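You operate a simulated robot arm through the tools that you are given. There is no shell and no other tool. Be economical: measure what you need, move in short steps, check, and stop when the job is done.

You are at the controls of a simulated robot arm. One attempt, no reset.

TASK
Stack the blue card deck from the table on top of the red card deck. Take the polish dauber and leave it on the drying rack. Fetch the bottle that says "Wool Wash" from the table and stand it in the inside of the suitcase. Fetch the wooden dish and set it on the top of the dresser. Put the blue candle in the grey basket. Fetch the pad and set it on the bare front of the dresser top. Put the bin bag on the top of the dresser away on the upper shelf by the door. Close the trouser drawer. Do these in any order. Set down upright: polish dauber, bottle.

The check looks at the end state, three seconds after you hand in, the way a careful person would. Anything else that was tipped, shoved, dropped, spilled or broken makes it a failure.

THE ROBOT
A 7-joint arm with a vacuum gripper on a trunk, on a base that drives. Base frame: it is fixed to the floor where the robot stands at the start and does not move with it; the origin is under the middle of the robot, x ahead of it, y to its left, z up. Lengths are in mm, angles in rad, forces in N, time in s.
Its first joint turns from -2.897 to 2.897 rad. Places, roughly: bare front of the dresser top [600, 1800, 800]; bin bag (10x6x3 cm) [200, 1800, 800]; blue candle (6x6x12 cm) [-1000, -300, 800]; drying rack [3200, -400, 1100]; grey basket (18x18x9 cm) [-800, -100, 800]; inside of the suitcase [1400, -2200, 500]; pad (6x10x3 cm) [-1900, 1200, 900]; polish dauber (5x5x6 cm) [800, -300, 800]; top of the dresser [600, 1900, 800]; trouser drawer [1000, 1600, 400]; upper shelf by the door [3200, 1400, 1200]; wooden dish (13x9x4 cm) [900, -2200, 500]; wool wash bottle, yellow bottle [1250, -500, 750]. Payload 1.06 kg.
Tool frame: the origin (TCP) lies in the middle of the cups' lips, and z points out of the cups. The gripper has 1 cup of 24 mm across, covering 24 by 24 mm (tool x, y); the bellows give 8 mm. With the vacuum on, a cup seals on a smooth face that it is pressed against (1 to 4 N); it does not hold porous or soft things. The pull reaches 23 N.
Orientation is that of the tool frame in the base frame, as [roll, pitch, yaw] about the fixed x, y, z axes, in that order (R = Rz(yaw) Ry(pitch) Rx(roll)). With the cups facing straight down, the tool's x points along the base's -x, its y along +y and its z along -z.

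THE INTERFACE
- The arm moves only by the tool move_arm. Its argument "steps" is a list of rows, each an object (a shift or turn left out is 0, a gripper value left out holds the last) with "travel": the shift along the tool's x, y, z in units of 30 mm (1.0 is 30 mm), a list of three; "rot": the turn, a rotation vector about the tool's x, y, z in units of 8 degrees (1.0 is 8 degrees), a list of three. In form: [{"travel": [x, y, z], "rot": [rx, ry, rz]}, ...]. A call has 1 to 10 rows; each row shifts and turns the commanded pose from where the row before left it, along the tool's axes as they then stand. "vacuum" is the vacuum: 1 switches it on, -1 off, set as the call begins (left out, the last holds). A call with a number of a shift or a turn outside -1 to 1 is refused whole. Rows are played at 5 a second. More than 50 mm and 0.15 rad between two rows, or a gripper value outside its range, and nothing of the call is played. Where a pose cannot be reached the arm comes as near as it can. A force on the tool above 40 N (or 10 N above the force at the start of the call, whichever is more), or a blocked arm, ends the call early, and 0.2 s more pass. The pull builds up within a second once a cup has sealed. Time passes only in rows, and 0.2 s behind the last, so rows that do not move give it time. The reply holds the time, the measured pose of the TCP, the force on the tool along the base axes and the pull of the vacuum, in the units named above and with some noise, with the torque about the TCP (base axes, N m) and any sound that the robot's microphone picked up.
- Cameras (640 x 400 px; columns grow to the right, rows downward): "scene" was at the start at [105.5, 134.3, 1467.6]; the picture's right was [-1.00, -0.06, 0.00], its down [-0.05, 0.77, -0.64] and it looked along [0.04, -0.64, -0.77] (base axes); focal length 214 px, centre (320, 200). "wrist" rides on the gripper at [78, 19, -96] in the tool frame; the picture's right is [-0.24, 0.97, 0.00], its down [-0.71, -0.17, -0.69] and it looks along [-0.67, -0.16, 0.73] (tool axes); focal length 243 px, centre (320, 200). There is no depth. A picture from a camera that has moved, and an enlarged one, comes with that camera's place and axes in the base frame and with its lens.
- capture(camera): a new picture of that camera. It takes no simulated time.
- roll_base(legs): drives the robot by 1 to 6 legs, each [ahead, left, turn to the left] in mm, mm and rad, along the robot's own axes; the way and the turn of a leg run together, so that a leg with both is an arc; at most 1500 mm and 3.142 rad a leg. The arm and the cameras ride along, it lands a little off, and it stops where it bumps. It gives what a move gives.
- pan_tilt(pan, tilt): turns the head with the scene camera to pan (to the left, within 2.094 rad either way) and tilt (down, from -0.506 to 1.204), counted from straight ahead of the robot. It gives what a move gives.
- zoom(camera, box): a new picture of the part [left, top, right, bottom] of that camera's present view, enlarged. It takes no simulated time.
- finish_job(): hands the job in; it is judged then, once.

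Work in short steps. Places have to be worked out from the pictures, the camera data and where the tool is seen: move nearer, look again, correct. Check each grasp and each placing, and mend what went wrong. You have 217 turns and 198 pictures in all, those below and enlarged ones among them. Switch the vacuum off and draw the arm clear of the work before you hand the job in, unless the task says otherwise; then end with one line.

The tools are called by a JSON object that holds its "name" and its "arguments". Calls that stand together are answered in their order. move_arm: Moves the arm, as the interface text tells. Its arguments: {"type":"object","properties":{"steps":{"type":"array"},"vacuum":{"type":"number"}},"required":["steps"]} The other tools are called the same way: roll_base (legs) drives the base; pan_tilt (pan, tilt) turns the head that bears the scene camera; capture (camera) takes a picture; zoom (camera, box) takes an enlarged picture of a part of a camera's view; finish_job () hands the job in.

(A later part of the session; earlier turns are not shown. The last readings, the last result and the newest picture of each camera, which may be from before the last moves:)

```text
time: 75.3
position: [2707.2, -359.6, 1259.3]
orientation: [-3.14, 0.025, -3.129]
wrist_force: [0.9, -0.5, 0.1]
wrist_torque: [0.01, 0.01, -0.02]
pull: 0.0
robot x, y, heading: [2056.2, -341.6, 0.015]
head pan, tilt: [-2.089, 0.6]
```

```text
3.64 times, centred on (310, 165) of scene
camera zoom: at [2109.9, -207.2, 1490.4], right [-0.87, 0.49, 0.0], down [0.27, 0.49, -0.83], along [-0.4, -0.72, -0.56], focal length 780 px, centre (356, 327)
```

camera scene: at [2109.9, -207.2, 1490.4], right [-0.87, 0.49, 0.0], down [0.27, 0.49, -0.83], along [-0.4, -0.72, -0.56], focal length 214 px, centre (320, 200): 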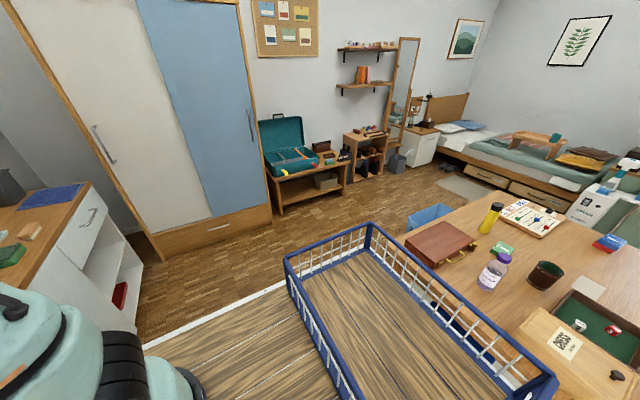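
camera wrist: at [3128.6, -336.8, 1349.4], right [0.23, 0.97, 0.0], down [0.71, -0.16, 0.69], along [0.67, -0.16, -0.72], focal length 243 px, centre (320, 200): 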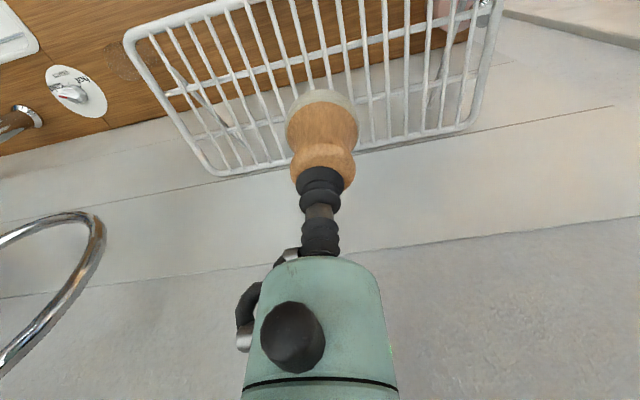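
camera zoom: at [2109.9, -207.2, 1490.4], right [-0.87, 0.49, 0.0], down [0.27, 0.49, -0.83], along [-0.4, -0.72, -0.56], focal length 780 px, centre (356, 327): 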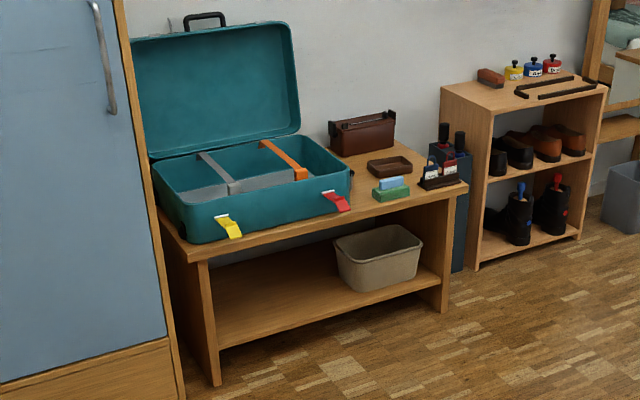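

The purple-capped bottle reads "Wool Wash"; cap top near (1296,-331,903). I turn the robot around to face the table's far end.

{"name": "roll_base", "arguments": {"legs": [[0, 0, 1.57], [0, 0, 1.56]]}}

{"name": "pan_tilt", "arguments": {"pan": 0, "tilt": 0.7}}

{"name": "capture", "arguments": {"camera": "scene"}}

{"name": "capture", "arguments": {"camera": "wrist"}}

```text
time: 83.3
position: [1400.5, -325.7, 1257.7]
orientation: [-3.139, 0.027, 0.009]
wrist_force: [0.2, 0.1, 0.7]
wrist_torque: [0.01, 0.0, 0.01]
pull: 0.0
robot x, y, heading: [2056.0, -341.9, -3.129]
head pan, tilt: [-2.089, 0.6]
```

```text
time: 85.3
position: [1401.0, -325.2, 1258.7]
orientation: [-3.141, 0.025, 0.011]
wrist_force: [0.0, -0.1, 0.5]
wrist_torque: [-0.04, 0.03, 0.01]
pull: 0.1
robot x, y, heading: [2054.6, -342.0, -3.129]
head pan, tilt: [0.0, 0.7]
```

```text
160 pictures are left
camera scene: at [1872.2, -552.9, 1481.8], right [-0.01, 1.0, 0.0], down [0.64, 0.01, -0.76], along [-0.76, -0.01, -0.64], focal length 214 px, centre (320, 200)
```

scene: 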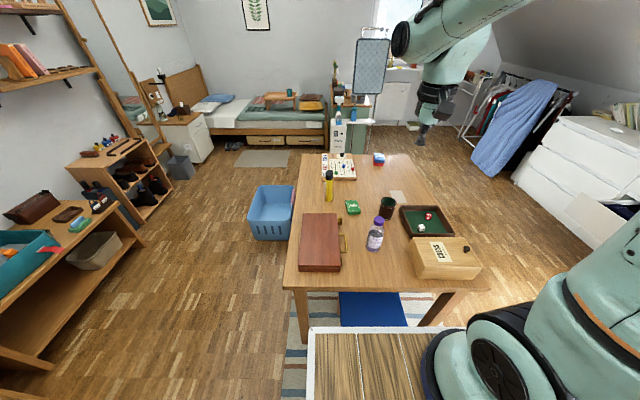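

```text
159 pictures are left
camera wrist: at [1481.0, -344.0, 1351.4], right [-0.22, -0.97, 0.0], down [-0.69, 0.16, 0.7], along [-0.69, 0.16, -0.71], focal length 243 px, centre (320, 200)
```

wrist: 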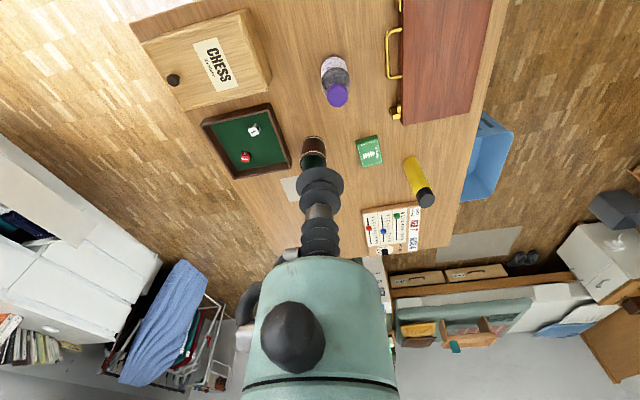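

Cap confirmed near (1298,-335). Level the tool and move down above the cap.

{"name": "move_arm", "arguments": {"steps": [{"travel": [0, 0, 0], "rot": [0, 0.19, 0]}, {"travel": [-0.4, 0.04, 1]}, {"travel": [-0.4, 0.04, 1]}, {"travel": [-0.4, 0.04, 1]}, {"travel": [-0.4, 0.04, 1]}, {"travel": [-0.4, 0.04, 1]}, {"travel": [-0.4, 0.04, 1]}, {"travel": [-0.4, 0.04, 1]}, {"travel": [-0.4, 0.02, 1]}, {"travel": [-0.2, 0, 1]}]}}

{"name": "capture", "arguments": {"camera": "wrist"}}

{"name": "zoom", "arguments": {"camera": "scene", "box": [320, 180, 440, 280]}}

```text
time: 87.5
position: [1298.4, -335.4, 988.1]
orientation: [-3.139, -0.001, 0.011]
wrist_force: [0.1, 0.2, 0.6]
wrist_torque: [-0.01, 0.02, 0.0]
pull: 0.0
robot x, y, heading: [2053.6, -342.6, -3.131]
head pan, tilt: [0.0, 0.7]
```

```text
158 pictures are left
camera wrist: at [1376.8, -353.4, 1082.5], right [-0.22, -0.97, 0.0], down [-0.71, 0.16, 0.69], along [-0.67, 0.16, -0.73], focal length 243 px, centre (320, 200)
```

wrist: 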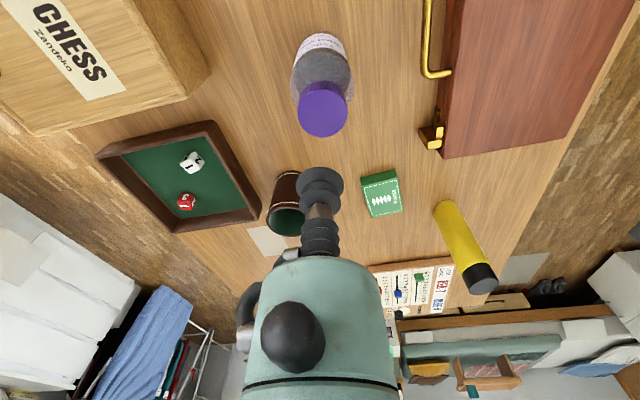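

```text
4.00 times, centred on (380, 230) of scene
camera zoom: at [1872.6, -552.9, 1481.8], right [-0.01, 1.0, 0.0], down [0.64, 0.01, -0.77], along [-0.77, -0.01, -0.64], focal length 858 px, centre (80, 80)
```

zoom: 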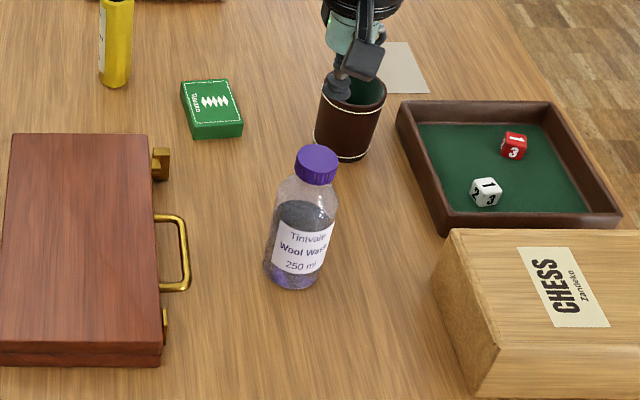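

Aligned over the cap. Descend with vacuum on.

{"name": "move_arm", "arguments": {"steps": [{"travel": [0, 0.05, 1]}, {"travel": [0, 0, 1]}, {"travel": [0, 0, 0.5]}, {"travel": [0, 0, 0.15]}, {"travel": [0, 0, 0.15]}, {"travel": [0, 0, 0.15]}, {"travel": [0, 0, 0.15]}, {"travel": [0, 0, 0.15]}, {"travel": [0, 0, 0.15]}], "vacuum": 1}}

```text
time: 89.3
position: [1296.7, -336.6, 895.5]
orientation: [-3.139, 0.009, 0.011]
wrist_force: [1.2, 2.7, 20.8]
wrist_torque: [-0.05, -0.06, 0.0]
pull: 22.9
robot x, y, heading: [2054.2, -343.6, -3.128]
head pan, tilt: [0.0, 0.7]
stopped in row 8: the force on the tool passed its limit (the readings are from after the stop); the commanded pose is now the measured one
```

Sealed. Lift high and pull the bottle in toward the robot.

{"name": "move_arm", "arguments": {"steps": [{"travel": [0, 0, -0.4]}, {"travel": [0, 0, -1]}, {"travel": [0, 0, -1]}, {"travel": [0, 0, -1]}, {"travel": [0, 0, -1]}, {"travel": [0, 0, -1]}, {"travel": [0, 0, -1]}, {"travel": [0, 0, -1]}, {"travel": [0, 0, -1]}, {"travel": [0, 0, -1]}]}}

{"name": "move_arm", "arguments": {"steps": [{"travel": [1, 0, -0.4]}, {"travel": [1, 0, -0.4]}, {"travel": [1, 0, 0]}, {"travel": [1, 0, 0]}, {"travel": [1, 0, 0]}, {"travel": [1, 0, 0]}, {"travel": [1, 0, 0]}]}}

{"name": "capture", "arguments": {"camera": "wrist"}}

```text
time: 91.5
position: [1298.2, -337.1, 1176.1]
orientation: [-3.14, 0.004, 0.01]
wrist_force: [0.3, 0.4, -1.8]
wrist_torque: [0.02, 0.01, -0.02]
pull: 23.3
robot x, y, heading: [2053.4, -341.9, -3.133]
head pan, tilt: [0.0, 0.7]
```

```text
time: 93.1
position: [1508.8, -335.2, 1198.5]
orientation: [-3.138, 0.006, 0.01]
wrist_force: [0.0, -0.5, -1.8]
wrist_torque: [-0.04, -0.04, 0.0]
pull: 23.0
robot x, y, heading: [2053.8, -341.7, -3.131]
head pan, tilt: [0.0, 0.7]
```

```text
156 pictures are left
camera wrist: at [1586.8, -353.0, 1293.9], right [-0.23, -0.97, 0.0], down [-0.71, 0.16, 0.69], along [-0.67, 0.16, -0.72], focal length 243 px, centre (320, 200)
```

wrist: 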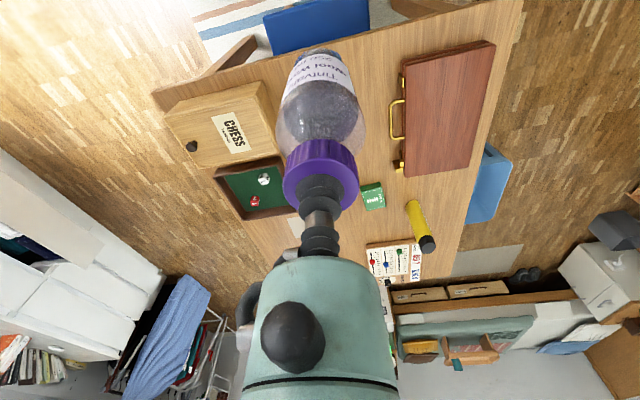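

Bottle held. Turn left to face the suitcase wall, go ahead, then shift right.

{"name": "roll_base", "arguments": {"legs": [[0, 0, 1.57], [850, 0, 0], [0, -680, 0]]}}

{"name": "pan_tilt", "arguments": {"pan": 0, "tilt": 0.7}}

{"name": "capture", "arguments": {"camera": "scene"}}

{"name": "capture", "arguments": {"camera": "wrist"}}

```text
time: 104.8
position: [1362.1, -1742.5, 1199.7]
orientation: [-3.14, 0.005, 1.572]
wrist_force: [0.2, 0.0, -2.6]
wrist_torque: [-0.02, 0.01, 0.0]
pull: 23.8
robot x, y, heading: [1375.5, -1199.4, -1.571]
head pan, tilt: [0.0, 0.7]
```

```text
time: 105.4
position: [1362.1, -1743.0, 1199.8]
orientation: [-3.139, 0.006, 1.573]
wrist_force: [-1.0, -0.1, -2.5]
wrist_torque: [0.0, 0.01, -0.02]
pull: 23.1
robot x, y, heading: [1376.4, -1198.6, -1.567]
head pan, tilt: [0.0, 0.7]
```

```text
155 pictures are left
camera scene: at [1585.0, -1380.4, 1481.8], right [-1.0, 0.0, 0.0], down [0.0, 0.64, -0.76], along [0.0, -0.76, -0.64], focal length 214 px, centre (320, 200)
```

scene: 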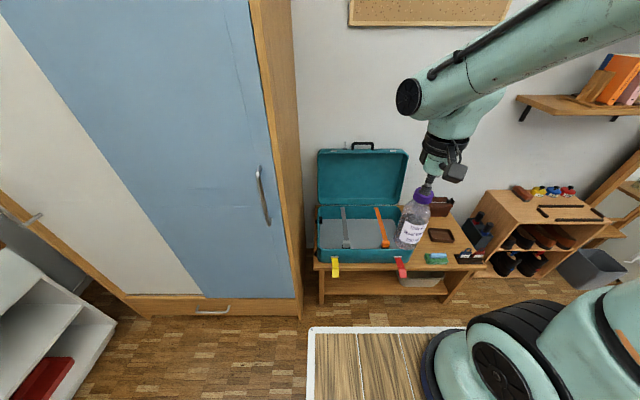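

```text
154 pictures are left
camera wrist: at [1380.0, -1664.2, 1294.1], right [0.97, -0.23, 0.0], down [-0.17, -0.7, 0.69], along [-0.16, -0.67, -0.72], focal length 243 px, centre (320, 200)
```

wrist: 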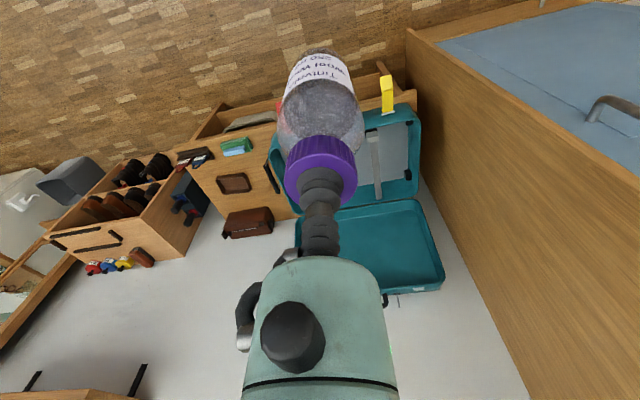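

Zoom in on the suitcase to see its inside.

{"name": "zoom", "arguments": {"camera": "scene", "box": [300, 140, 500, 300]}}

{"name": "zoom", "arguments": {"camera": "wrist", "box": [160, 60, 460, 300]}}

```text
2.50 times, centred on (400, 220) of scene
camera zoom: at [1585.0, -1380.4, 1481.8], right [-1.0, 0.0, 0.0], down [0.0, 0.64, -0.76], along [0.0, -0.76, -0.64], focal length 536 px, centre (120, 150)
```

zoom: 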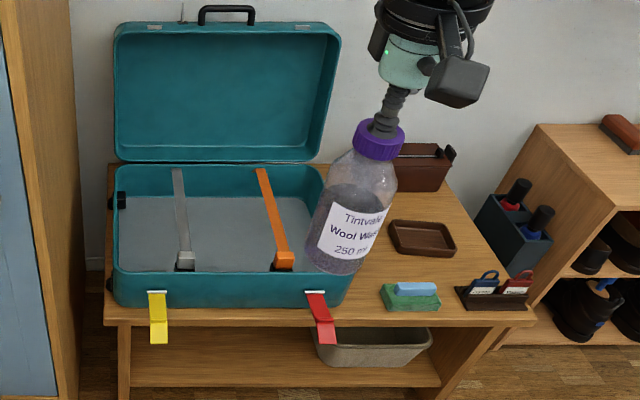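

```text
1.67 times, centred on (310, 180) of wrist
camera zoom: at [1380.0, -1664.2, 1294.1], right [0.97, -0.23, 0.0], down [-0.17, -0.7, 0.69], along [-0.16, -0.67, -0.72], focal length 404 px, centre (337, 233)
```

zoom: 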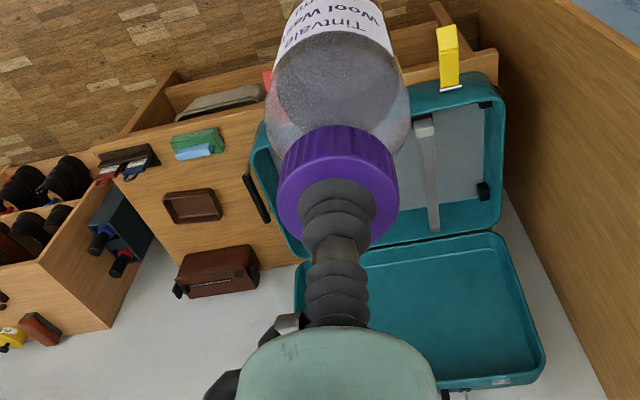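

The suitcase floor is clear between the two straps: target about (1325,-2195), floor z≈490. Drive ahead 220 mm and bring the bottle above.

{"name": "roll_base", "arguments": {"legs": [[220, 0, 0]]}}

{"name": "move_arm", "arguments": {"steps": [{"travel": [-1, 0.12, 0.8]}, {"travel": [-1, 0.12, 0.8]}, {"travel": [-1, 0.12, 0.8]}, {"travel": [-1, 0.12, 0.8]}, {"travel": [-1, 0.12, 0.8]}, {"travel": [-1, 0.12, 0.8]}, {"travel": [-0.9, 0.12, 0.8]}, {"travel": [-0.9, 0.12, 0.8]}]}}

{"name": "pan_tilt", "arguments": {"pan": -0.1, "tilt": 0.9}}

{"name": "zoom", "arguments": {"camera": "scene", "box": [260, 80, 460, 240]}}

{"name": "capture", "arguments": {"camera": "wrist"}}

```text
time: 107.1
position: [1362.9, -1962.0, 1199.2]
orientation: [-3.14, 0.003, 1.573]
wrist_force: [0.1, 0.0, -2.1]
wrist_torque: [-0.01, 0.0, 0.05]
pull: 22.9
robot x, y, heading: [1374.3, -1413.4, -1.567]
head pan, tilt: [0.0, 0.7]
```

```text
time: 108.9
position: [1392.5, -2197.4, 1008.5]
orientation: [-3.14, 0.008, 1.575]
wrist_force: [-0.1, 0.5, -2.4]
wrist_torque: [-0.02, -0.01, 0.01]
pull: 22.9
robot x, y, heading: [1377.3, -1417.0, -1.566]
head pan, tilt: [0.0, 0.7]
```

```text
time: 109.6
position: [1392.2, -2197.7, 1008.2]
orientation: [-3.14, 0.006, 1.575]
wrist_force: [-0.2, -0.9, -2.8]
wrist_torque: [0.01, -0.02, 0.0]
pull: 23.2
robot x, y, heading: [1374.2, -1415.3, -1.567]
head pan, tilt: [-0.099, 0.901]
```

```text
2.50 times, centred on (360, 160) of scene
camera zoom: at [1578.4, -1589.9, 1465.7], right [-1.0, 0.1, 0.0], down [0.07, 0.78, -0.62], along [-0.06, -0.62, -0.78], focal length 536 px, centre (220, 300)
```

zoom: 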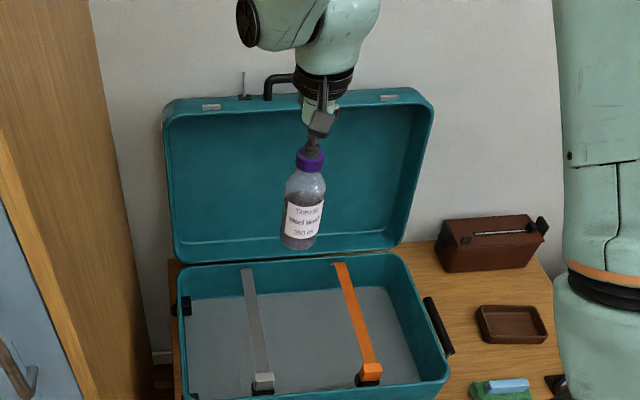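

```text
150 pictures are left
camera wrist: at [1411.0, -2119.1, 1103.3], right [0.97, -0.23, 0.0], down [-0.17, -0.71, 0.69], along [-0.16, -0.67, -0.72], focal length 243 px, centre (320, 200)
```

wrist: 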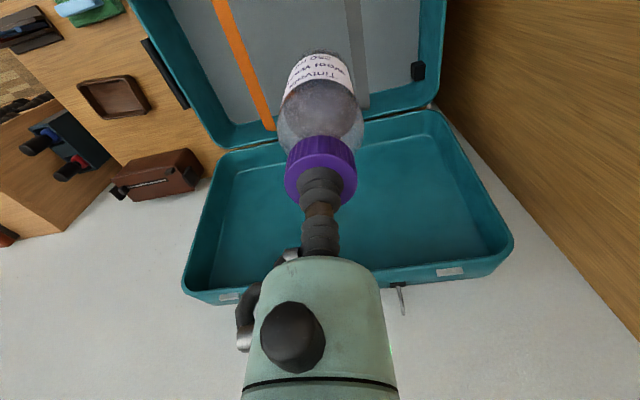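

Tool y runs toward +x here, so I shift back 67 mm to x≈1325 and descend part of the way.

{"name": "move_arm", "arguments": {"steps": [{"travel": [0, -1, 0]}, {"travel": [0, -1, 0]}, {"travel": [0, -0.22, 1]}, {"travel": [0, 0, 1]}, {"travel": [0, 0, 1]}, {"travel": [0, 0, 1]}, {"travel": [0, 0, 1]}, {"travel": [0, 0, 1]}]}}

{"name": "zoom", "arguments": {"camera": "scene", "box": [260, 120, 460, 280]}}

{"name": "capture", "arguments": {"camera": "wrist"}}

```text
time: 111.4
position: [1325.7, -2197.6, 828.8]
orientation: [-3.139, 0.008, 1.574]
wrist_force: [-1.0, -0.2, -2.6]
wrist_torque: [0.01, -0.01, -0.02]
pull: 23.3
robot x, y, heading: [1375.5, -1415.0, -1.568]
head pan, tilt: [-0.099, 0.901]
```

```text
2.50 times, centred on (360, 200) of scene
camera zoom: at [1578.3, -1589.6, 1465.6], right [-1.0, 0.1, 0.0], down [0.07, 0.78, -0.62], along [-0.06, -0.62, -0.78], focal length 536 px, centre (220, 200)
```

zoom: 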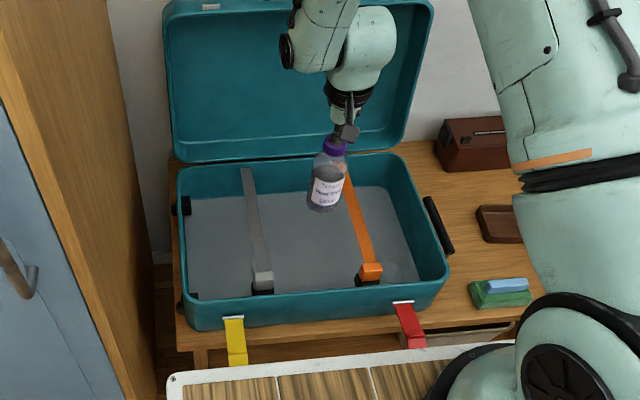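

```text
148 pictures are left
camera wrist: at [1344.3, -2119.2, 923.9], right [0.97, -0.23, 0.0], down [-0.17, -0.7, 0.69], along [-0.16, -0.67, -0.72], focal length 243 px, centre (320, 200)
```

wrist: 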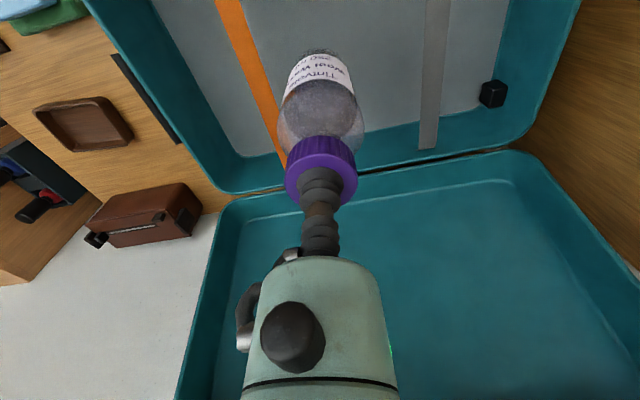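

Centre between straps is good. Continue down, fine steps near the floor.

{"name": "move_arm", "arguments": {"steps": [{"travel": [0, 0.3, 1]}, {"travel": [0, 0, 1]}, {"travel": [0, 0, 1]}, {"travel": [0, 0, 1]}, {"travel": [0, 0, 1]}]}}

{"name": "move_arm", "arguments": {"steps": [{"travel": [0, 0, 0.2]}, {"travel": [0, 0, 0.2]}, {"travel": [0, 0, 0.2]}, {"travel": [0, 0, 0.2]}, {"travel": [0, 0, 0.2]}, {"travel": [0, 0, 0.2]}, {"travel": [0, 0, 0.2]}, {"travel": [0, 0, 0.2]}]}}

{"name": "zoom", "arguments": {"camera": "scene", "box": [260, 120, 460, 280]}}

```text
time: 112.6
position: [1334.0, -2199.5, 678.8]
orientation: [-3.14, 0.007, 1.575]
wrist_force: [0.1, -0.9, -2.2]
wrist_torque: [0.01, 0.01, 0.01]
pull: 22.8
robot x, y, heading: [1373.0, -1416.5, -1.565]
head pan, tilt: [-0.099, 0.901]
```

```text
time: 113.8
position: [1334.5, -2201.2, 652.4]
orientation: [-3.137, 0.01, 1.574]
wrist_force: [0.3, 3.7, 24.3]
wrist_torque: [0.03, -0.04, -0.04]
pull: 22.5
robot x, y, heading: [1374.2, -1416.3, -1.57]
head pan, tilt: [-0.099, 0.901]
stopped in row 6: the force on the tool passed its limit (the readings are from after the stop); the commanded pose is now the measured one
```

```text
2.50 times, centred on (360, 200) of scene
camera zoom: at [1578.4, -1588.7, 1465.8], right [-1.0, 0.1, 0.0], down [0.07, 0.78, -0.62], along [-0.06, -0.62, -0.78], focal length 536 px, centre (220, 200)
```

zoom: 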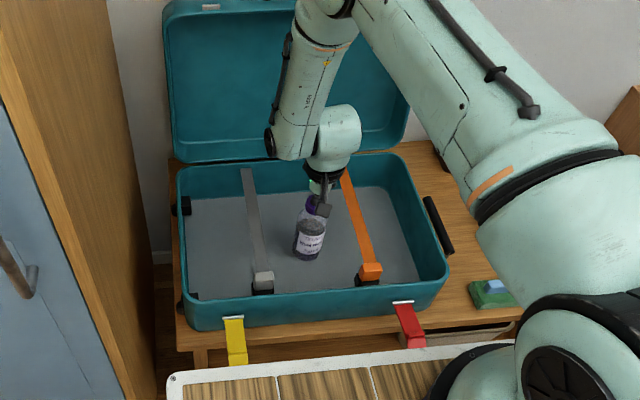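

Bottle is on the floor of the suitcase between the straps. Release and rise straight.

{"name": "move_arm", "arguments": {"steps": [{"travel": [0, 0, -0.1]}, {"travel": [0, 0, 0]}, {"travel": [0, 0, 0]}, {"travel": [0, 0, -0.2]}, {"travel": [0, 0, -0.5]}, {"travel": [0, 0, -1]}, {"travel": [0, 0, -1]}, {"travel": [0, 0, -1]}, {"travel": [0, 0, -1]}, {"travel": [0, 0, -1]}], "vacuum": -1}}

{"name": "move_arm", "arguments": {"steps": [{"travel": [0, 0, -1]}, {"travel": [0, 0, -1]}, {"travel": [0, 0, -1]}]}}

{"name": "zoom", "arguments": {"camera": "scene", "box": [260, 120, 460, 280]}}

```text
time: 116.0
position: [1334.9, -2199.2, 825.8]
orientation: [-3.138, 0.01, 1.574]
wrist_force: [-0.2, -0.6, 0.6]
wrist_torque: [0.02, 0.02, -0.01]
pull: 0.1
robot x, y, heading: [1378.3, -1418.1, -1.567]
head pan, tilt: [-0.099, 0.901]
```

```text
time: 116.8
position: [1334.5, -2197.8, 915.3]
orientation: [-3.137, 0.009, 1.573]
wrist_force: [-0.3, -0.5, 0.0]
wrist_torque: [-0.01, 0.0, -0.01]
pull: 0.0
robot x, y, heading: [1374.0, -1413.3, -1.566]
head pan, tilt: [-0.099, 0.901]
```

```text
2.50 times, centred on (360, 200) of scene
camera zoom: at [1578.4, -1590.1, 1465.6], right [-1.0, 0.1, 0.0], down [0.07, 0.78, -0.62], along [-0.06, -0.62, -0.78], focal length 536 px, centre (220, 200)
```

zoom: 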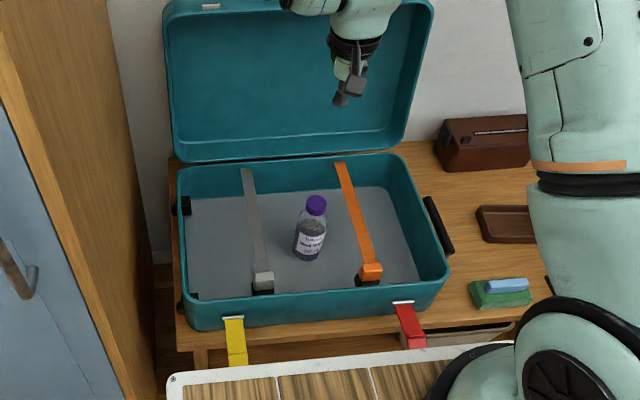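

The bottle stands upright. Next the wooden dish at roughly (876,-2222): retract a little, drive 280 mm to the right, and move toward it.

{"name": "move_arm", "arguments": {"steps": [{"travel": [1, 0, -0.5]}, {"travel": [1, 0, -0.5]}, {"travel": [1, 0, -0.5]}, {"travel": [1, 0, -0.5]}]}}

{"name": "roll_base", "arguments": {"legs": [[0, -280, 0]]}}

{"name": "move_arm", "arguments": {"steps": [{"travel": [0, -1, 0.5]}, {"travel": [0, -1, 0.5]}, {"travel": [0, -1, 0.5]}, {"travel": [0, -1, 0.5]}, {"travel": [0, -1, 0.5]}, {"travel": [0, -1, 0.5]}]}}

{"name": "capture", "arguments": {"camera": "wrist"}}

{"name": "capture", "arguments": {"camera": "scene"}}

```text
time: 117.8
position: [1333.4, -2078.4, 973.0]
orientation: [-3.139, 0.009, 1.575]
wrist_force: [0.5, -0.4, -0.1]
wrist_torque: [-0.01, -0.01, 0.0]
pull: 0.2
robot x, y, heading: [1372.4, -1415.8, -1.571]
head pan, tilt: [-0.099, 0.901]
```

```text
time: 119.8
position: [1054.7, -2079.8, 972.4]
orientation: [-3.139, 0.008, 1.575]
wrist_force: [0.5, 0.2, -0.6]
wrist_torque: [0.01, -0.01, 0.02]
pull: 0.0
robot x, y, heading: [1096.3, -1416.4, -1.57]
head pan, tilt: [-0.099, 0.901]
```

```text
time: 121.2
position: [875.8, -2081.3, 883.5]
orientation: [-3.141, 0.008, 1.576]
wrist_force: [1.0, -0.3, 0.6]
wrist_torque: [-0.01, 0.04, -0.02]
pull: 0.1
robot x, y, heading: [1094.2, -1416.9, -1.565]
head pan, tilt: [-0.099, 0.901]
```

```text
145 pictures are left
camera wrist: at [892.9, -2002.4, 977.8], right [0.97, -0.23, 0.0], down [-0.17, -0.7, 0.69], along [-0.16, -0.67, -0.72], focal length 243 px, centre (320, 200)
```

wrist: 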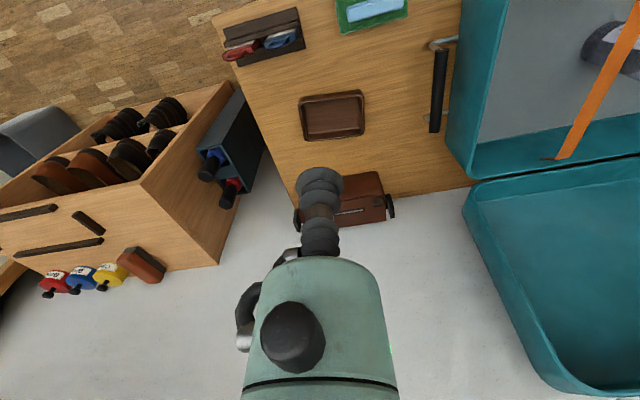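

```text
144 pictures are left
camera scene: at [1299.3, -1590.6, 1465.6], right [-1.0, 0.1, 0.0], down [0.07, 0.78, -0.62], along [-0.06, -0.62, -0.78], focal length 214 px, centre (320, 200)
```

scene: 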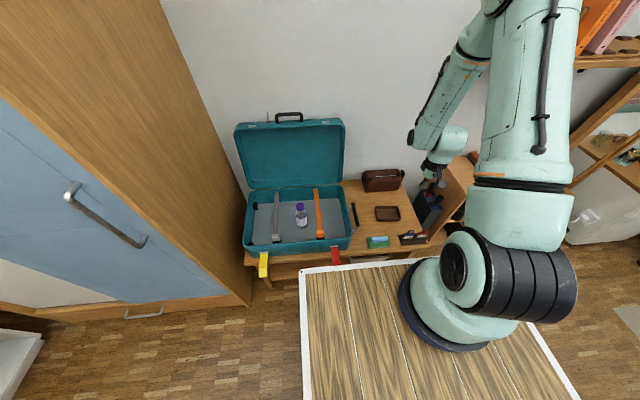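

Dish triangulated at (867,-2223,~490). Move above it and lower to about 640.

{"name": "move_arm", "arguments": {"steps": [{"travel": [-1, -0.06, 0.8]}, {"travel": [-1, -0.06, 0.8]}, {"travel": [-1, -0.06, 0.8]}, {"travel": [-1, -0.06, 0.8]}, {"travel": [-0.7, -0.06, 0.9]}, {"travel": [0, 0, 1]}, {"travel": [0, 0, 1]}, {"travel": [0, 0, 1]}, {"travel": [0, 0, 1]}]}}

{"name": "capture", "arguments": {"camera": "wrist"}}

```text
time: 123.2
position: [866.5, -2224.0, 641.9]
orientation: [-3.14, 0.007, 1.575]
wrist_force: [-0.3, 0.2, 0.0]
wrist_torque: [0.0, -0.01, 0.0]
pull: 0.2
robot x, y, heading: [1094.6, -1415.3, -1.57]
head pan, tilt: [-0.099, 0.901]
```

```text
143 pictures are left
camera wrist: at [883.5, -2145.4, 736.0], right [0.97, -0.23, 0.0], down [-0.17, -0.7, 0.69], along [-0.16, -0.67, -0.72], focal length 243 px, centre (320, 200)
```

wrist: 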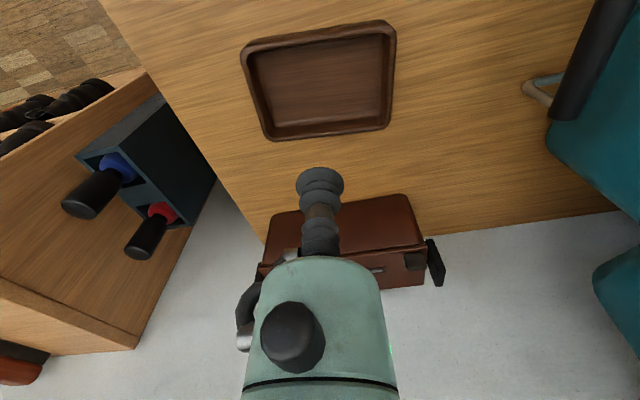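

Centred. Descend with vacuum on.

{"name": "move_arm", "arguments": {"steps": [{"travel": [0, 0, 1]}, {"travel": [0, 0, 1]}, {"travel": [0, 0, 1]}, {"travel": [0, 0, 1]}, {"travel": [0, 0, 0.2]}, {"travel": [0, 0, 0.2]}, {"travel": [0, 0, 0.2]}, {"travel": [0, 0, 0.2]}, {"travel": [0, 0, 0.2]}, {"travel": [0, 0, 0.2]}], "vacuum": 1}}

```text
time: 125.4
position: [864.3, -2227.2, 485.6]
orientation: [-3.138, 0.01, 1.572]
wrist_force: [1.1, 1.4, 7.8]
wrist_torque: [0.07, -0.04, 0.01]
pull: 22.6
robot x, y, heading: [1095.3, -1418.7, -1.572]
head pan, tilt: [-0.099, 0.901]
```

Sealed. Lift the dish clear.

{"name": "move_arm", "arguments": {"steps": [{"travel": [0, 0, -0.3]}, {"travel": [0, 0, -1]}, {"travel": [0, 0, -1]}, {"travel": [0, 0, -1]}, {"travel": [0, 0, -1]}, {"travel": [0, 0, -1]}, {"travel": [0, 0, -1]}, {"travel": [0, 0, -1]}, {"travel": [0, 0, -1]}, {"travel": [0, 0, -1]}]}}

{"name": "move_arm", "arguments": {"steps": [{"travel": [0.6, 0.6, -1]}, {"travel": [0.6, 0.6, -1]}, {"travel": [0.6, 0.6, -1]}, {"travel": [0.6, 0.6, -1]}, {"travel": [0.6, 0.6, -1]}, {"travel": [0.6, 0.6, -1]}, {"travel": [0.6, 0.6, -1]}, {"travel": [0.6, 0.6, -1]}, {"travel": [0.6, 0.6, -1]}, {"travel": [0.6, 0.6, -1]}]}}

{"name": "capture", "arguments": {"camera": "wrist"}}

```text
time: 127.6
position: [866.6, -2222.7, 763.7]
orientation: [-3.14, 0.007, 1.572]
wrist_force: [0.1, -0.2, -1.8]
wrist_torque: [-0.01, 0.0, 0.0]
pull: 22.5
robot x, y, heading: [1092.4, -1413.2, -1.567]
head pan, tilt: [-0.099, 0.901]
```

```text
time: 129.8
position: [1047.1, -2040.3, 1063.5]
orientation: [-3.138, 0.01, 1.575]
wrist_force: [-1.0, -0.3, -1.6]
wrist_torque: [-0.01, -0.02, -0.02]
pull: 22.7
robot x, y, heading: [1093.4, -1416.6, -1.567]
head pan, tilt: [-0.099, 0.901]
```

```text
142 pictures are left
camera wrist: at [1064.4, -1961.8, 1157.2], right [0.97, -0.23, 0.0], down [-0.17, -0.7, 0.69], along [-0.16, -0.67, -0.72], focal length 243 px, centre (320, 200)
```

wrist: 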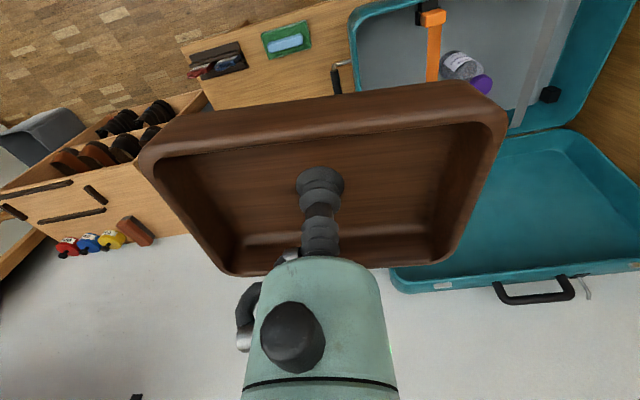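

Dish held. Retract a bit, then back out along the east side of the table, toward the corridor by the door.

{"name": "move_arm", "arguments": {"steps": [{"travel": [1, 0, -0.5]}, {"travel": [1, 0, -0.5]}, {"travel": [1, 0, -0.5]}]}}

{"name": "roll_base", "arguments": {"legs": [[-260, 0, 0], [0, 970, 0], [-900, 0, 0], [-820, 0, 0]]}}

{"name": "roll_base", "arguments": {"legs": [[0, 0, 1.57], [0, 0, 1.57]]}}

{"name": "pan_tilt", "arguments": {"pan": 0.5, "tilt": 0.5}}

{"name": "capture", "arguments": {"camera": "scene"}}

```text
time: 130.6
position: [1045.5, -1955.5, 1104.9]
orientation: [3.14, 0.01, 1.573]
wrist_force: [0.1, 0.2, -1.0]
wrist_torque: [0.01, -0.02, -0.02]
pull: 22.7
out of reach, approached as far as the arm can: row 3
robot x, y, heading: [1093.6, -1421.4, -1.568]
head pan, tilt: [-0.099, 0.901]
```

```text
time: 145.4
position: [1994.4, 43.2, 1104.8]
orientation: [3.14, 0.01, 1.58]
wrist_force: [-0.6, 0.2, -0.4]
wrist_torque: [-0.01, -0.01, 0.0]
pull: 22.7
robot x, y, heading: [2048.2, 579.5, -1.565]
head pan, tilt: [-0.099, 0.901]
```

```text
time: 153.5
position: [2088.6, 1121.7, 1104.5]
orientation: [3.139, 0.01, -1.562]
wrist_force: [-0.8, -0.1, -0.3]
wrist_torque: [0.01, -0.03, 0.01]
pull: 23.3
robot x, y, heading: [2042.6, 581.5, 1.582]
head pan, tilt: [-0.099, 0.901]
```

```text
time: 154.5
position: [2090.0, 1121.4, 1103.6]
orientation: [3.139, 0.009, -1.563]
wrist_force: [0.0, 0.4, -0.9]
wrist_torque: [0.02, 0.0, -0.02]
pull: 22.8
robot x, y, heading: [2044.4, 580.4, 1.58]
head pan, tilt: [0.499, 0.499]
```

```text
141 pictures are left
camera scene: at [1788.7, 760.3, 1499.4], right [0.87, 0.49, 0.0], down [0.23, -0.42, -0.88], along [-0.43, 0.77, -0.48], focal length 214 px, centre (320, 200)
```

scene: 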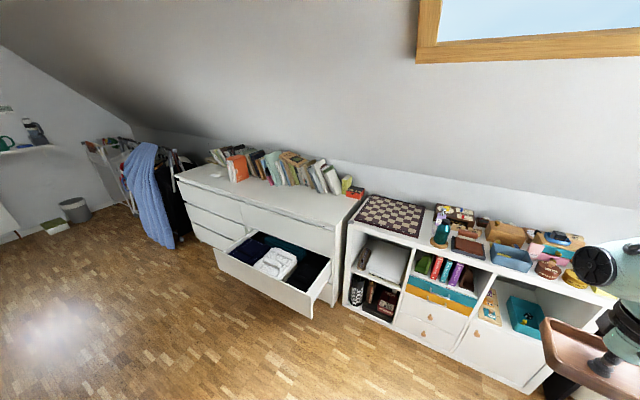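

Drive left (toward -x) along the corridor to the dresser's left part.

{"name": "roll_base", "arguments": {"legs": [[0, 900, 0], [0, 850, 0]]}}

{"name": "pan_tilt", "arguments": {"pan": 0, "tilt": 0.6}}

{"name": "capture", "arguments": {"camera": "scene"}}

{"name": "capture", "arguments": {"camera": "wrist"}}

```text
time: 163.3
position: [340.4, 1104.4, 1103.7]
orientation: [3.141, 0.01, -1.554]
wrist_force: [0.4, -0.1, -0.8]
wrist_torque: [-0.02, -0.02, -0.02]
pull: 22.8
robot x, y, heading: [297.9, 568.4, 1.583]
head pan, tilt: [0.499, 0.499]
```

```text
time: 164.3
position: [340.9, 1103.9, 1105.4]
orientation: [3.14, 0.01, -1.554]
wrist_force: [0.2, 0.5, -0.2]
wrist_torque: [-0.02, 0.02, 0.0]
pull: 23.0
robot x, y, heading: [296.3, 565.2, 1.585]
head pan, tilt: [0.0, 0.6]
```

```text
140 pictures are left
camera scene: at [85.7, 751.7, 1490.4], right [1.0, 0.02, 0.0], down [0.01, -0.56, -0.83], along [-0.01, 0.82, -0.56], focal length 214 px, centre (320, 200)
```

scene: 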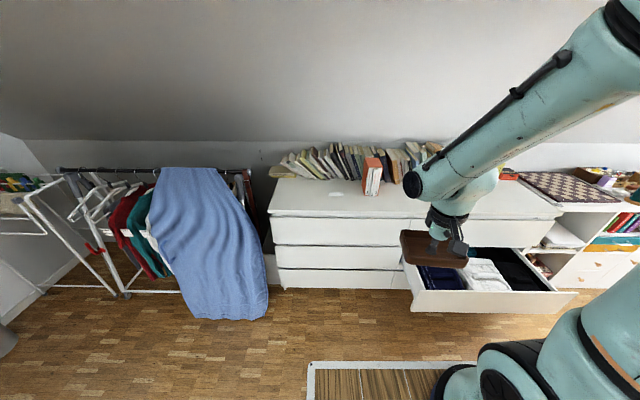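

```text
139 pictures are left
camera wrist: at [322.4, 1024.8, 1198.5], right [-0.98, 0.22, 0.0], down [0.16, 0.7, 0.69], along [0.15, 0.68, -0.72], focal length 243 px, centre (320, 200)
```

wrist: 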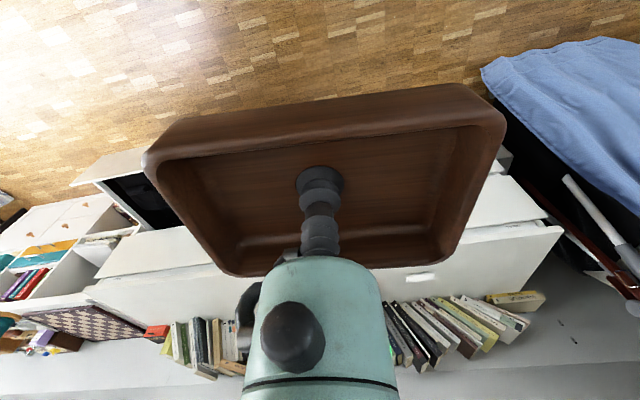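

The dresser's top is at z≈804 with front edge y≈1613; the bin bag is the white thing at about (181,1831). Drive nearer, clear of the open drawer.

{"name": "roll_base", "arguments": {"legs": [[0, 60, 0], [480, 0, -0.013]]}}

{"name": "capture", "arguments": {"camera": "scene"}}

{"name": "capture", "arguments": {"camera": "wrist"}}

```text
time: 167.7
position: [282.4, 1582.9, 1105.1]
orientation: [3.14, 0.009, -1.568]
wrist_force: [0.2, -0.3, -1.1]
wrist_torque: [0.02, 0.01, -0.02]
pull: 23.1
robot x, y, heading: [231.6, 1044.4, 1.574]
head pan, tilt: [0.0, 0.6]
```

```text
138 pictures are left
camera scene: at [23.1, 1233.9, 1490.4], right [1.0, 0.0, 0.0], down [0.0, -0.56, -0.83], along [0.0, 0.83, -0.56], focal length 214 px, centre (320, 200)
```

scene: 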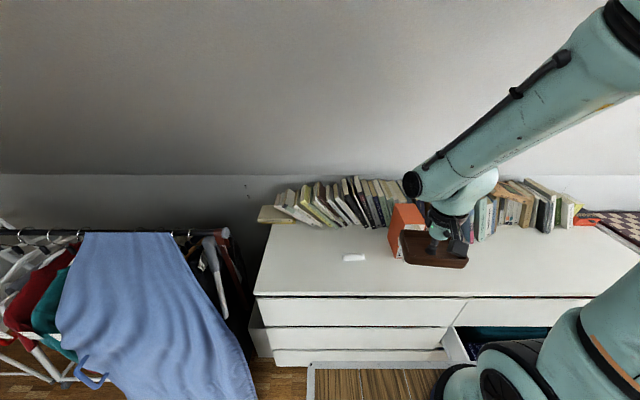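

```text
137 pictures are left
camera wrist: at [263.4, 1503.7, 1198.4], right [-0.97, 0.23, 0.0], down [0.17, 0.7, 0.69], along [0.16, 0.67, -0.72], focal length 243 px, centre (320, 200)
```

wrist: 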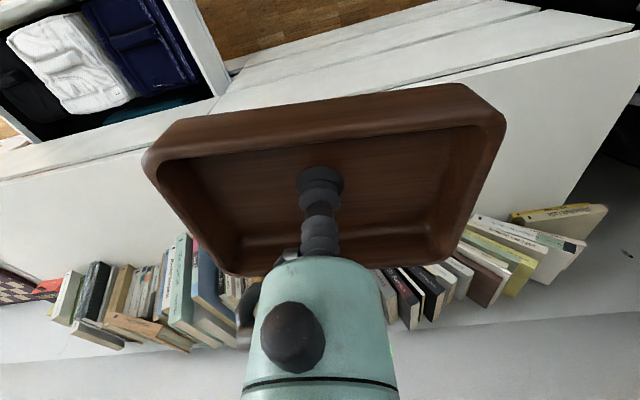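

Free dresser top lies left of the bin bag; I'll set the dish at about (10,1770). Move above it.

{"name": "move_arm", "arguments": {"steps": [{"travel": [-0.6, 0.9, 0]}, {"travel": [-0.6, 0.9, 0.3]}, {"travel": [-0.6, 0.9, 0.6]}, {"travel": [-0.6, 0.9, 0.7]}, {"travel": [-0.6, 0.9, 0.7]}, {"travel": [-0.6, 0.9, 0.7]}, {"travel": [-0.6, 0.9, 0.7]}, {"travel": [-0.6, 0.9, 0.7]}, {"travel": [-0.6, 0.9, 0.7]}, {"travel": [-0.8, 0.9, 0.7]}]}}

{"name": "capture", "arguments": {"camera": "scene"}}

{"name": "capture", "arguments": {"camera": "wrist"}}

```text
time: 169.9
position: [12.4, 1769.2, 932.3]
orientation: [3.14, 0.011, -1.568]
wrist_force: [0.6, 0.5, -1.0]
wrist_torque: [0.02, 0.02, 0.0]
pull: 22.9
robot x, y, heading: [235.5, 1046.9, 1.574]
head pan, tilt: [0.0, 0.6]
```

```text
136 pictures are left
camera scene: at [23.4, 1233.5, 1490.5], right [1.0, 0.0, 0.0], down [0.0, -0.56, -0.83], along [0.0, 0.83, -0.56], focal length 214 px, centre (320, 200)
```

scene: 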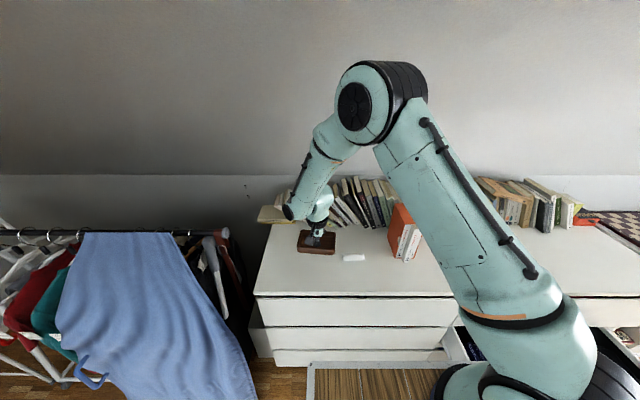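

```text
135 pictures are left
camera wrist: at [-7.2, 1689.7, 1027.5], right [-0.97, 0.23, 0.0], down [0.17, 0.7, 0.69], along [0.16, 0.67, -0.72], focal length 243 px, centre (320, 200)
```

wrist: 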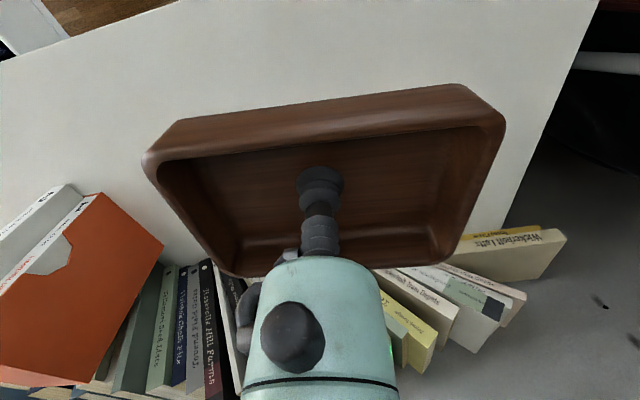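

Shift 20 mm further from the bag, then descend to contact.

{"name": "move_arm", "arguments": {"steps": [{"travel": [0, 0.7, 1]}, {"travel": [0, 0, 1]}, {"travel": [0, 0, 1]}, {"travel": [0, 0, 0.3]}, {"travel": [0, 0, 0.2]}, {"travel": [0, 0, 0.2]}, {"travel": [0, 0, 0.2]}, {"travel": [0, 0, 0.2]}, {"travel": [0, 0, 0.2]}, {"travel": [0, 0, 0.2]}]}}

```text
time: 172.1
position: [-10.6, 1771.6, 797.7]
orientation: [3.14, 0.011, -1.567]
wrist_force: [-0.2, -0.6, -1.0]
wrist_torque: [0.0, 0.01, -0.01]
pull: 22.8
robot x, y, heading: [231.8, 1042.3, 1.573]
head pan, tilt: [0.0, 0.6]
```

{"name": "move_arm", "arguments": {"steps": [{"travel": [0, 0, 0.2]}, {"travel": [0, 0, 0.2]}, {"travel": [0, 0, 0.2]}, {"travel": [0, 0, 0.2]}, {"travel": [0, 0, 0.2]}, {"travel": [0, 0, 0.2]}]}}

{"name": "zoom", "arguments": {"camera": "scene", "box": [240, 200, 440, 320]}}

```text
time: 173.2
position: [-10.5, 1774.4, 776.2]
orientation: [3.136, 0.016, -1.57]
wrist_force: [1.2, -2.0, 18.4]
wrist_torque: [-0.02, -0.06, 0.0]
pull: 22.9
robot x, y, heading: [233.8, 1045.5, 1.574]
head pan, tilt: [0.0, 0.6]
stopped in row 5: the force on the tool passed its limit (the readings are from after the stop); the commanded pose is now the measured one
```

```text
3.20 times, centred on (340, 260) of scene
camera zoom: at [23.4, 1233.0, 1490.5], right [1.0, 0.0, 0.0], down [0.0, -0.56, -0.83], along [0.0, 0.83, -0.56], focal length 686 px, centre (256, 8)
```

zoom: 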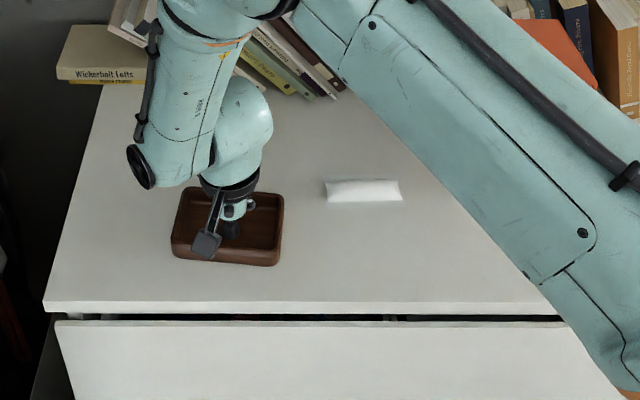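

Dish on the dresser. Release and rise, then move above the bin bag at about (162,1840).

{"name": "move_arm", "arguments": {"steps": [{"travel": [0, 0, -0.1]}, {"travel": [0, 0, 0]}, {"travel": [0, 0, 0]}, {"travel": [0, 0, -0.3]}, {"travel": [0, 0, -0.7]}, {"travel": [0, 0, -1]}, {"travel": [0, 0, -1]}, {"travel": [0, 0, -1]}, {"travel": [0, 0, -1]}], "vacuum": -1}}

{"name": "move_arm", "arguments": {"steps": [{"travel": [-0.4, -1, 0]}, {"travel": [-0.4, -1, 0]}, {"travel": [-0.4, -1, 0]}, {"travel": [-0.4, -1, 0]}, {"travel": [-0.4, -1, 0]}, {"travel": [-0.2, -0.75, 0]}]}}

{"name": "capture", "arguments": {"camera": "wrist"}}

{"name": "capture", "arguments": {"camera": "scene"}}

```text
time: 175.2
position: [-8.3, 1771.4, 928.6]
orientation: [3.138, 0.013, -1.568]
wrist_force: [0.1, 0.1, 0.3]
wrist_torque: [0.02, 0.02, 0.01]
pull: 0.1
robot x, y, heading: [232.6, 1045.0, 1.573]
head pan, tilt: [0.0, 0.6]
```

```text
time: 176.6
position: [162.5, 1836.0, 928.2]
orientation: [3.139, 0.012, -1.567]
wrist_force: [0.9, 0.3, 0.1]
wrist_torque: [0.0, -0.03, -0.01]
pull: 0.1
robot x, y, heading: [234.2, 1047.1, 1.575]
head pan, tilt: [0.0, 0.6]
```

```text
133 pictures are left
camera wrist: at [143.6, 1757.4, 1022.0], right [-0.97, 0.23, 0.01], down [0.17, 0.7, 0.69], along [0.16, 0.68, -0.72], focal length 243 px, centre (320, 200)
```

wrist: 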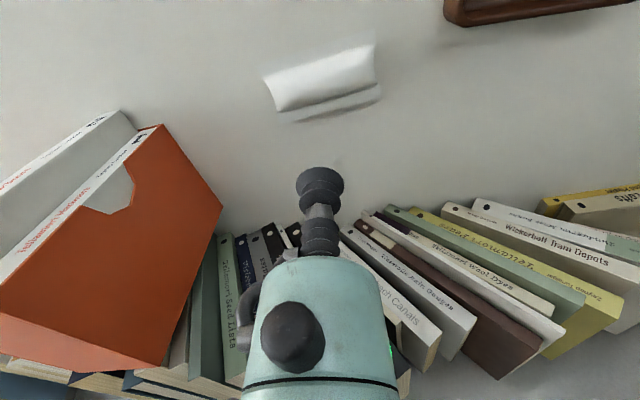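

```text
132 pictures are left
camera scene: at [22.8, 1233.6, 1490.4], right [1.0, 0.0, 0.0], down [0.0, -0.56, -0.83], along [0.0, 0.83, -0.56], focal length 214 px, centre (320, 200)
```

scene: 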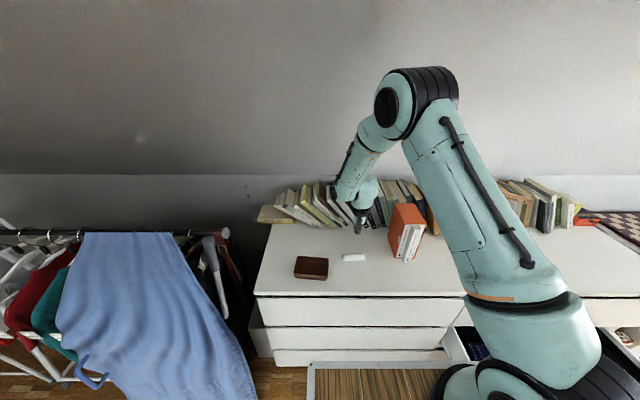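

Zoom on the bag to see its shape.

{"name": "zoom", "arguments": {"camera": "wrist", "box": [240, 20, 400, 140]}}

```text
3.33 times, centred on (320, 80) of wrist
camera zoom: at [143.6, 1757.4, 1022.0], right [-0.97, 0.23, 0.01], down [0.17, 0.7, 0.69], along [0.16, 0.68, -0.72], focal length 809 px, centre (320, 600)
```

zoom: 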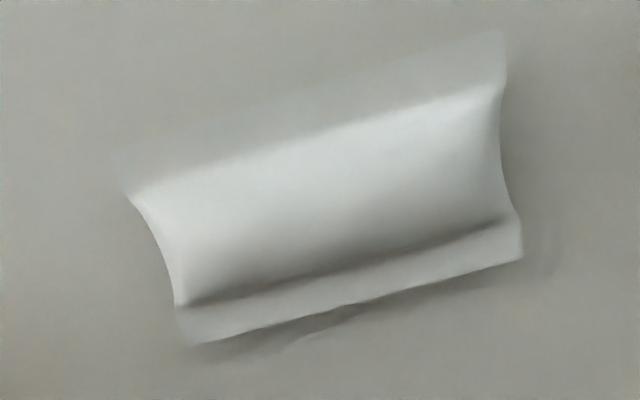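

The bag is a pillow shape; its crest is about 14 mm toward me. Shift and descend with vacuum.

{"name": "move_arm", "arguments": {"steps": [{"travel": [0.47, -0.03, 1]}, {"travel": [0, 0, 1]}, {"travel": [0, 0, 1]}]}}

{"name": "capture", "arguments": {"camera": "wrist"}}

{"name": "zoom", "arguments": {"camera": "scene", "box": [300, 200, 420, 300]}}

```text
time: 177.3
position: [163.7, 1824.8, 838.9]
orientation: [3.137, 0.012, -1.569]
wrist_force: [0.7, 0.4, -0.8]
wrist_torque: [0.0, -0.02, 0.0]
pull: 0.0
robot x, y, heading: [235.8, 1042.9, 1.572]
head pan, tilt: [0.0, 0.6]
```

```text
130 pictures are left
camera wrist: at [144.7, 1744.8, 931.6], right [-0.97, 0.23, 0.01], down [0.17, 0.7, 0.69], along [0.16, 0.68, -0.72], focal length 243 px, centre (320, 200)
```

wrist: 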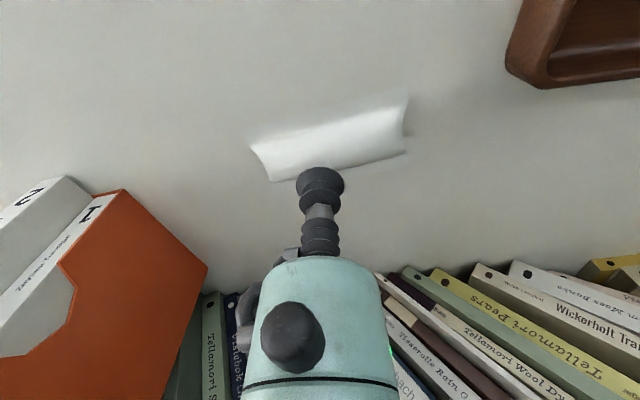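

```text
4.00 times, centred on (360, 250) of scene
camera zoom: at [23.2, 1233.6, 1490.4], right [1.0, 0.0, 0.0], down [0.0, -0.56, -0.83], along [0.0, 0.83, -0.56], focal length 858 px, centre (160, 0)
```

zoom: 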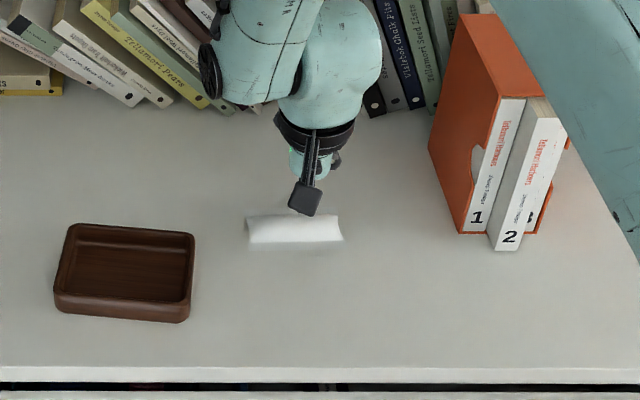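

Small correction (5 mm back, 6 mm in x), then touch with vacuum.

{"name": "move_arm", "arguments": {"steps": [{"travel": [0.17, 0.2, 0.7]}, {"travel": [0, 0, 0.3]}, {"travel": [0, 0, 0.15]}, {"travel": [0, 0, 0.15]}, {"travel": [0, 0, 0.15]}, {"travel": [0, 0, 0.15]}, {"travel": [0, 0, 0.15]}, {"travel": [0, 0, 0.15]}], "vacuum": 1}}

```text
time: 178.6
position: [156.8, 1824.0, 798.6]
orientation: [3.137, 0.021, -1.567]
wrist_force: [0.1, -2.1, 20.4]
wrist_torque: [-0.04, -0.05, 0.0]
pull: 22.6
robot x, y, heading: [229.9, 1046.0, 1.574]
head pan, tilt: [0.0, 0.6]
stopped in row 6: the force on the tool passed its limit (the readings are from after the stop); the commanded pose is now the measured one
```

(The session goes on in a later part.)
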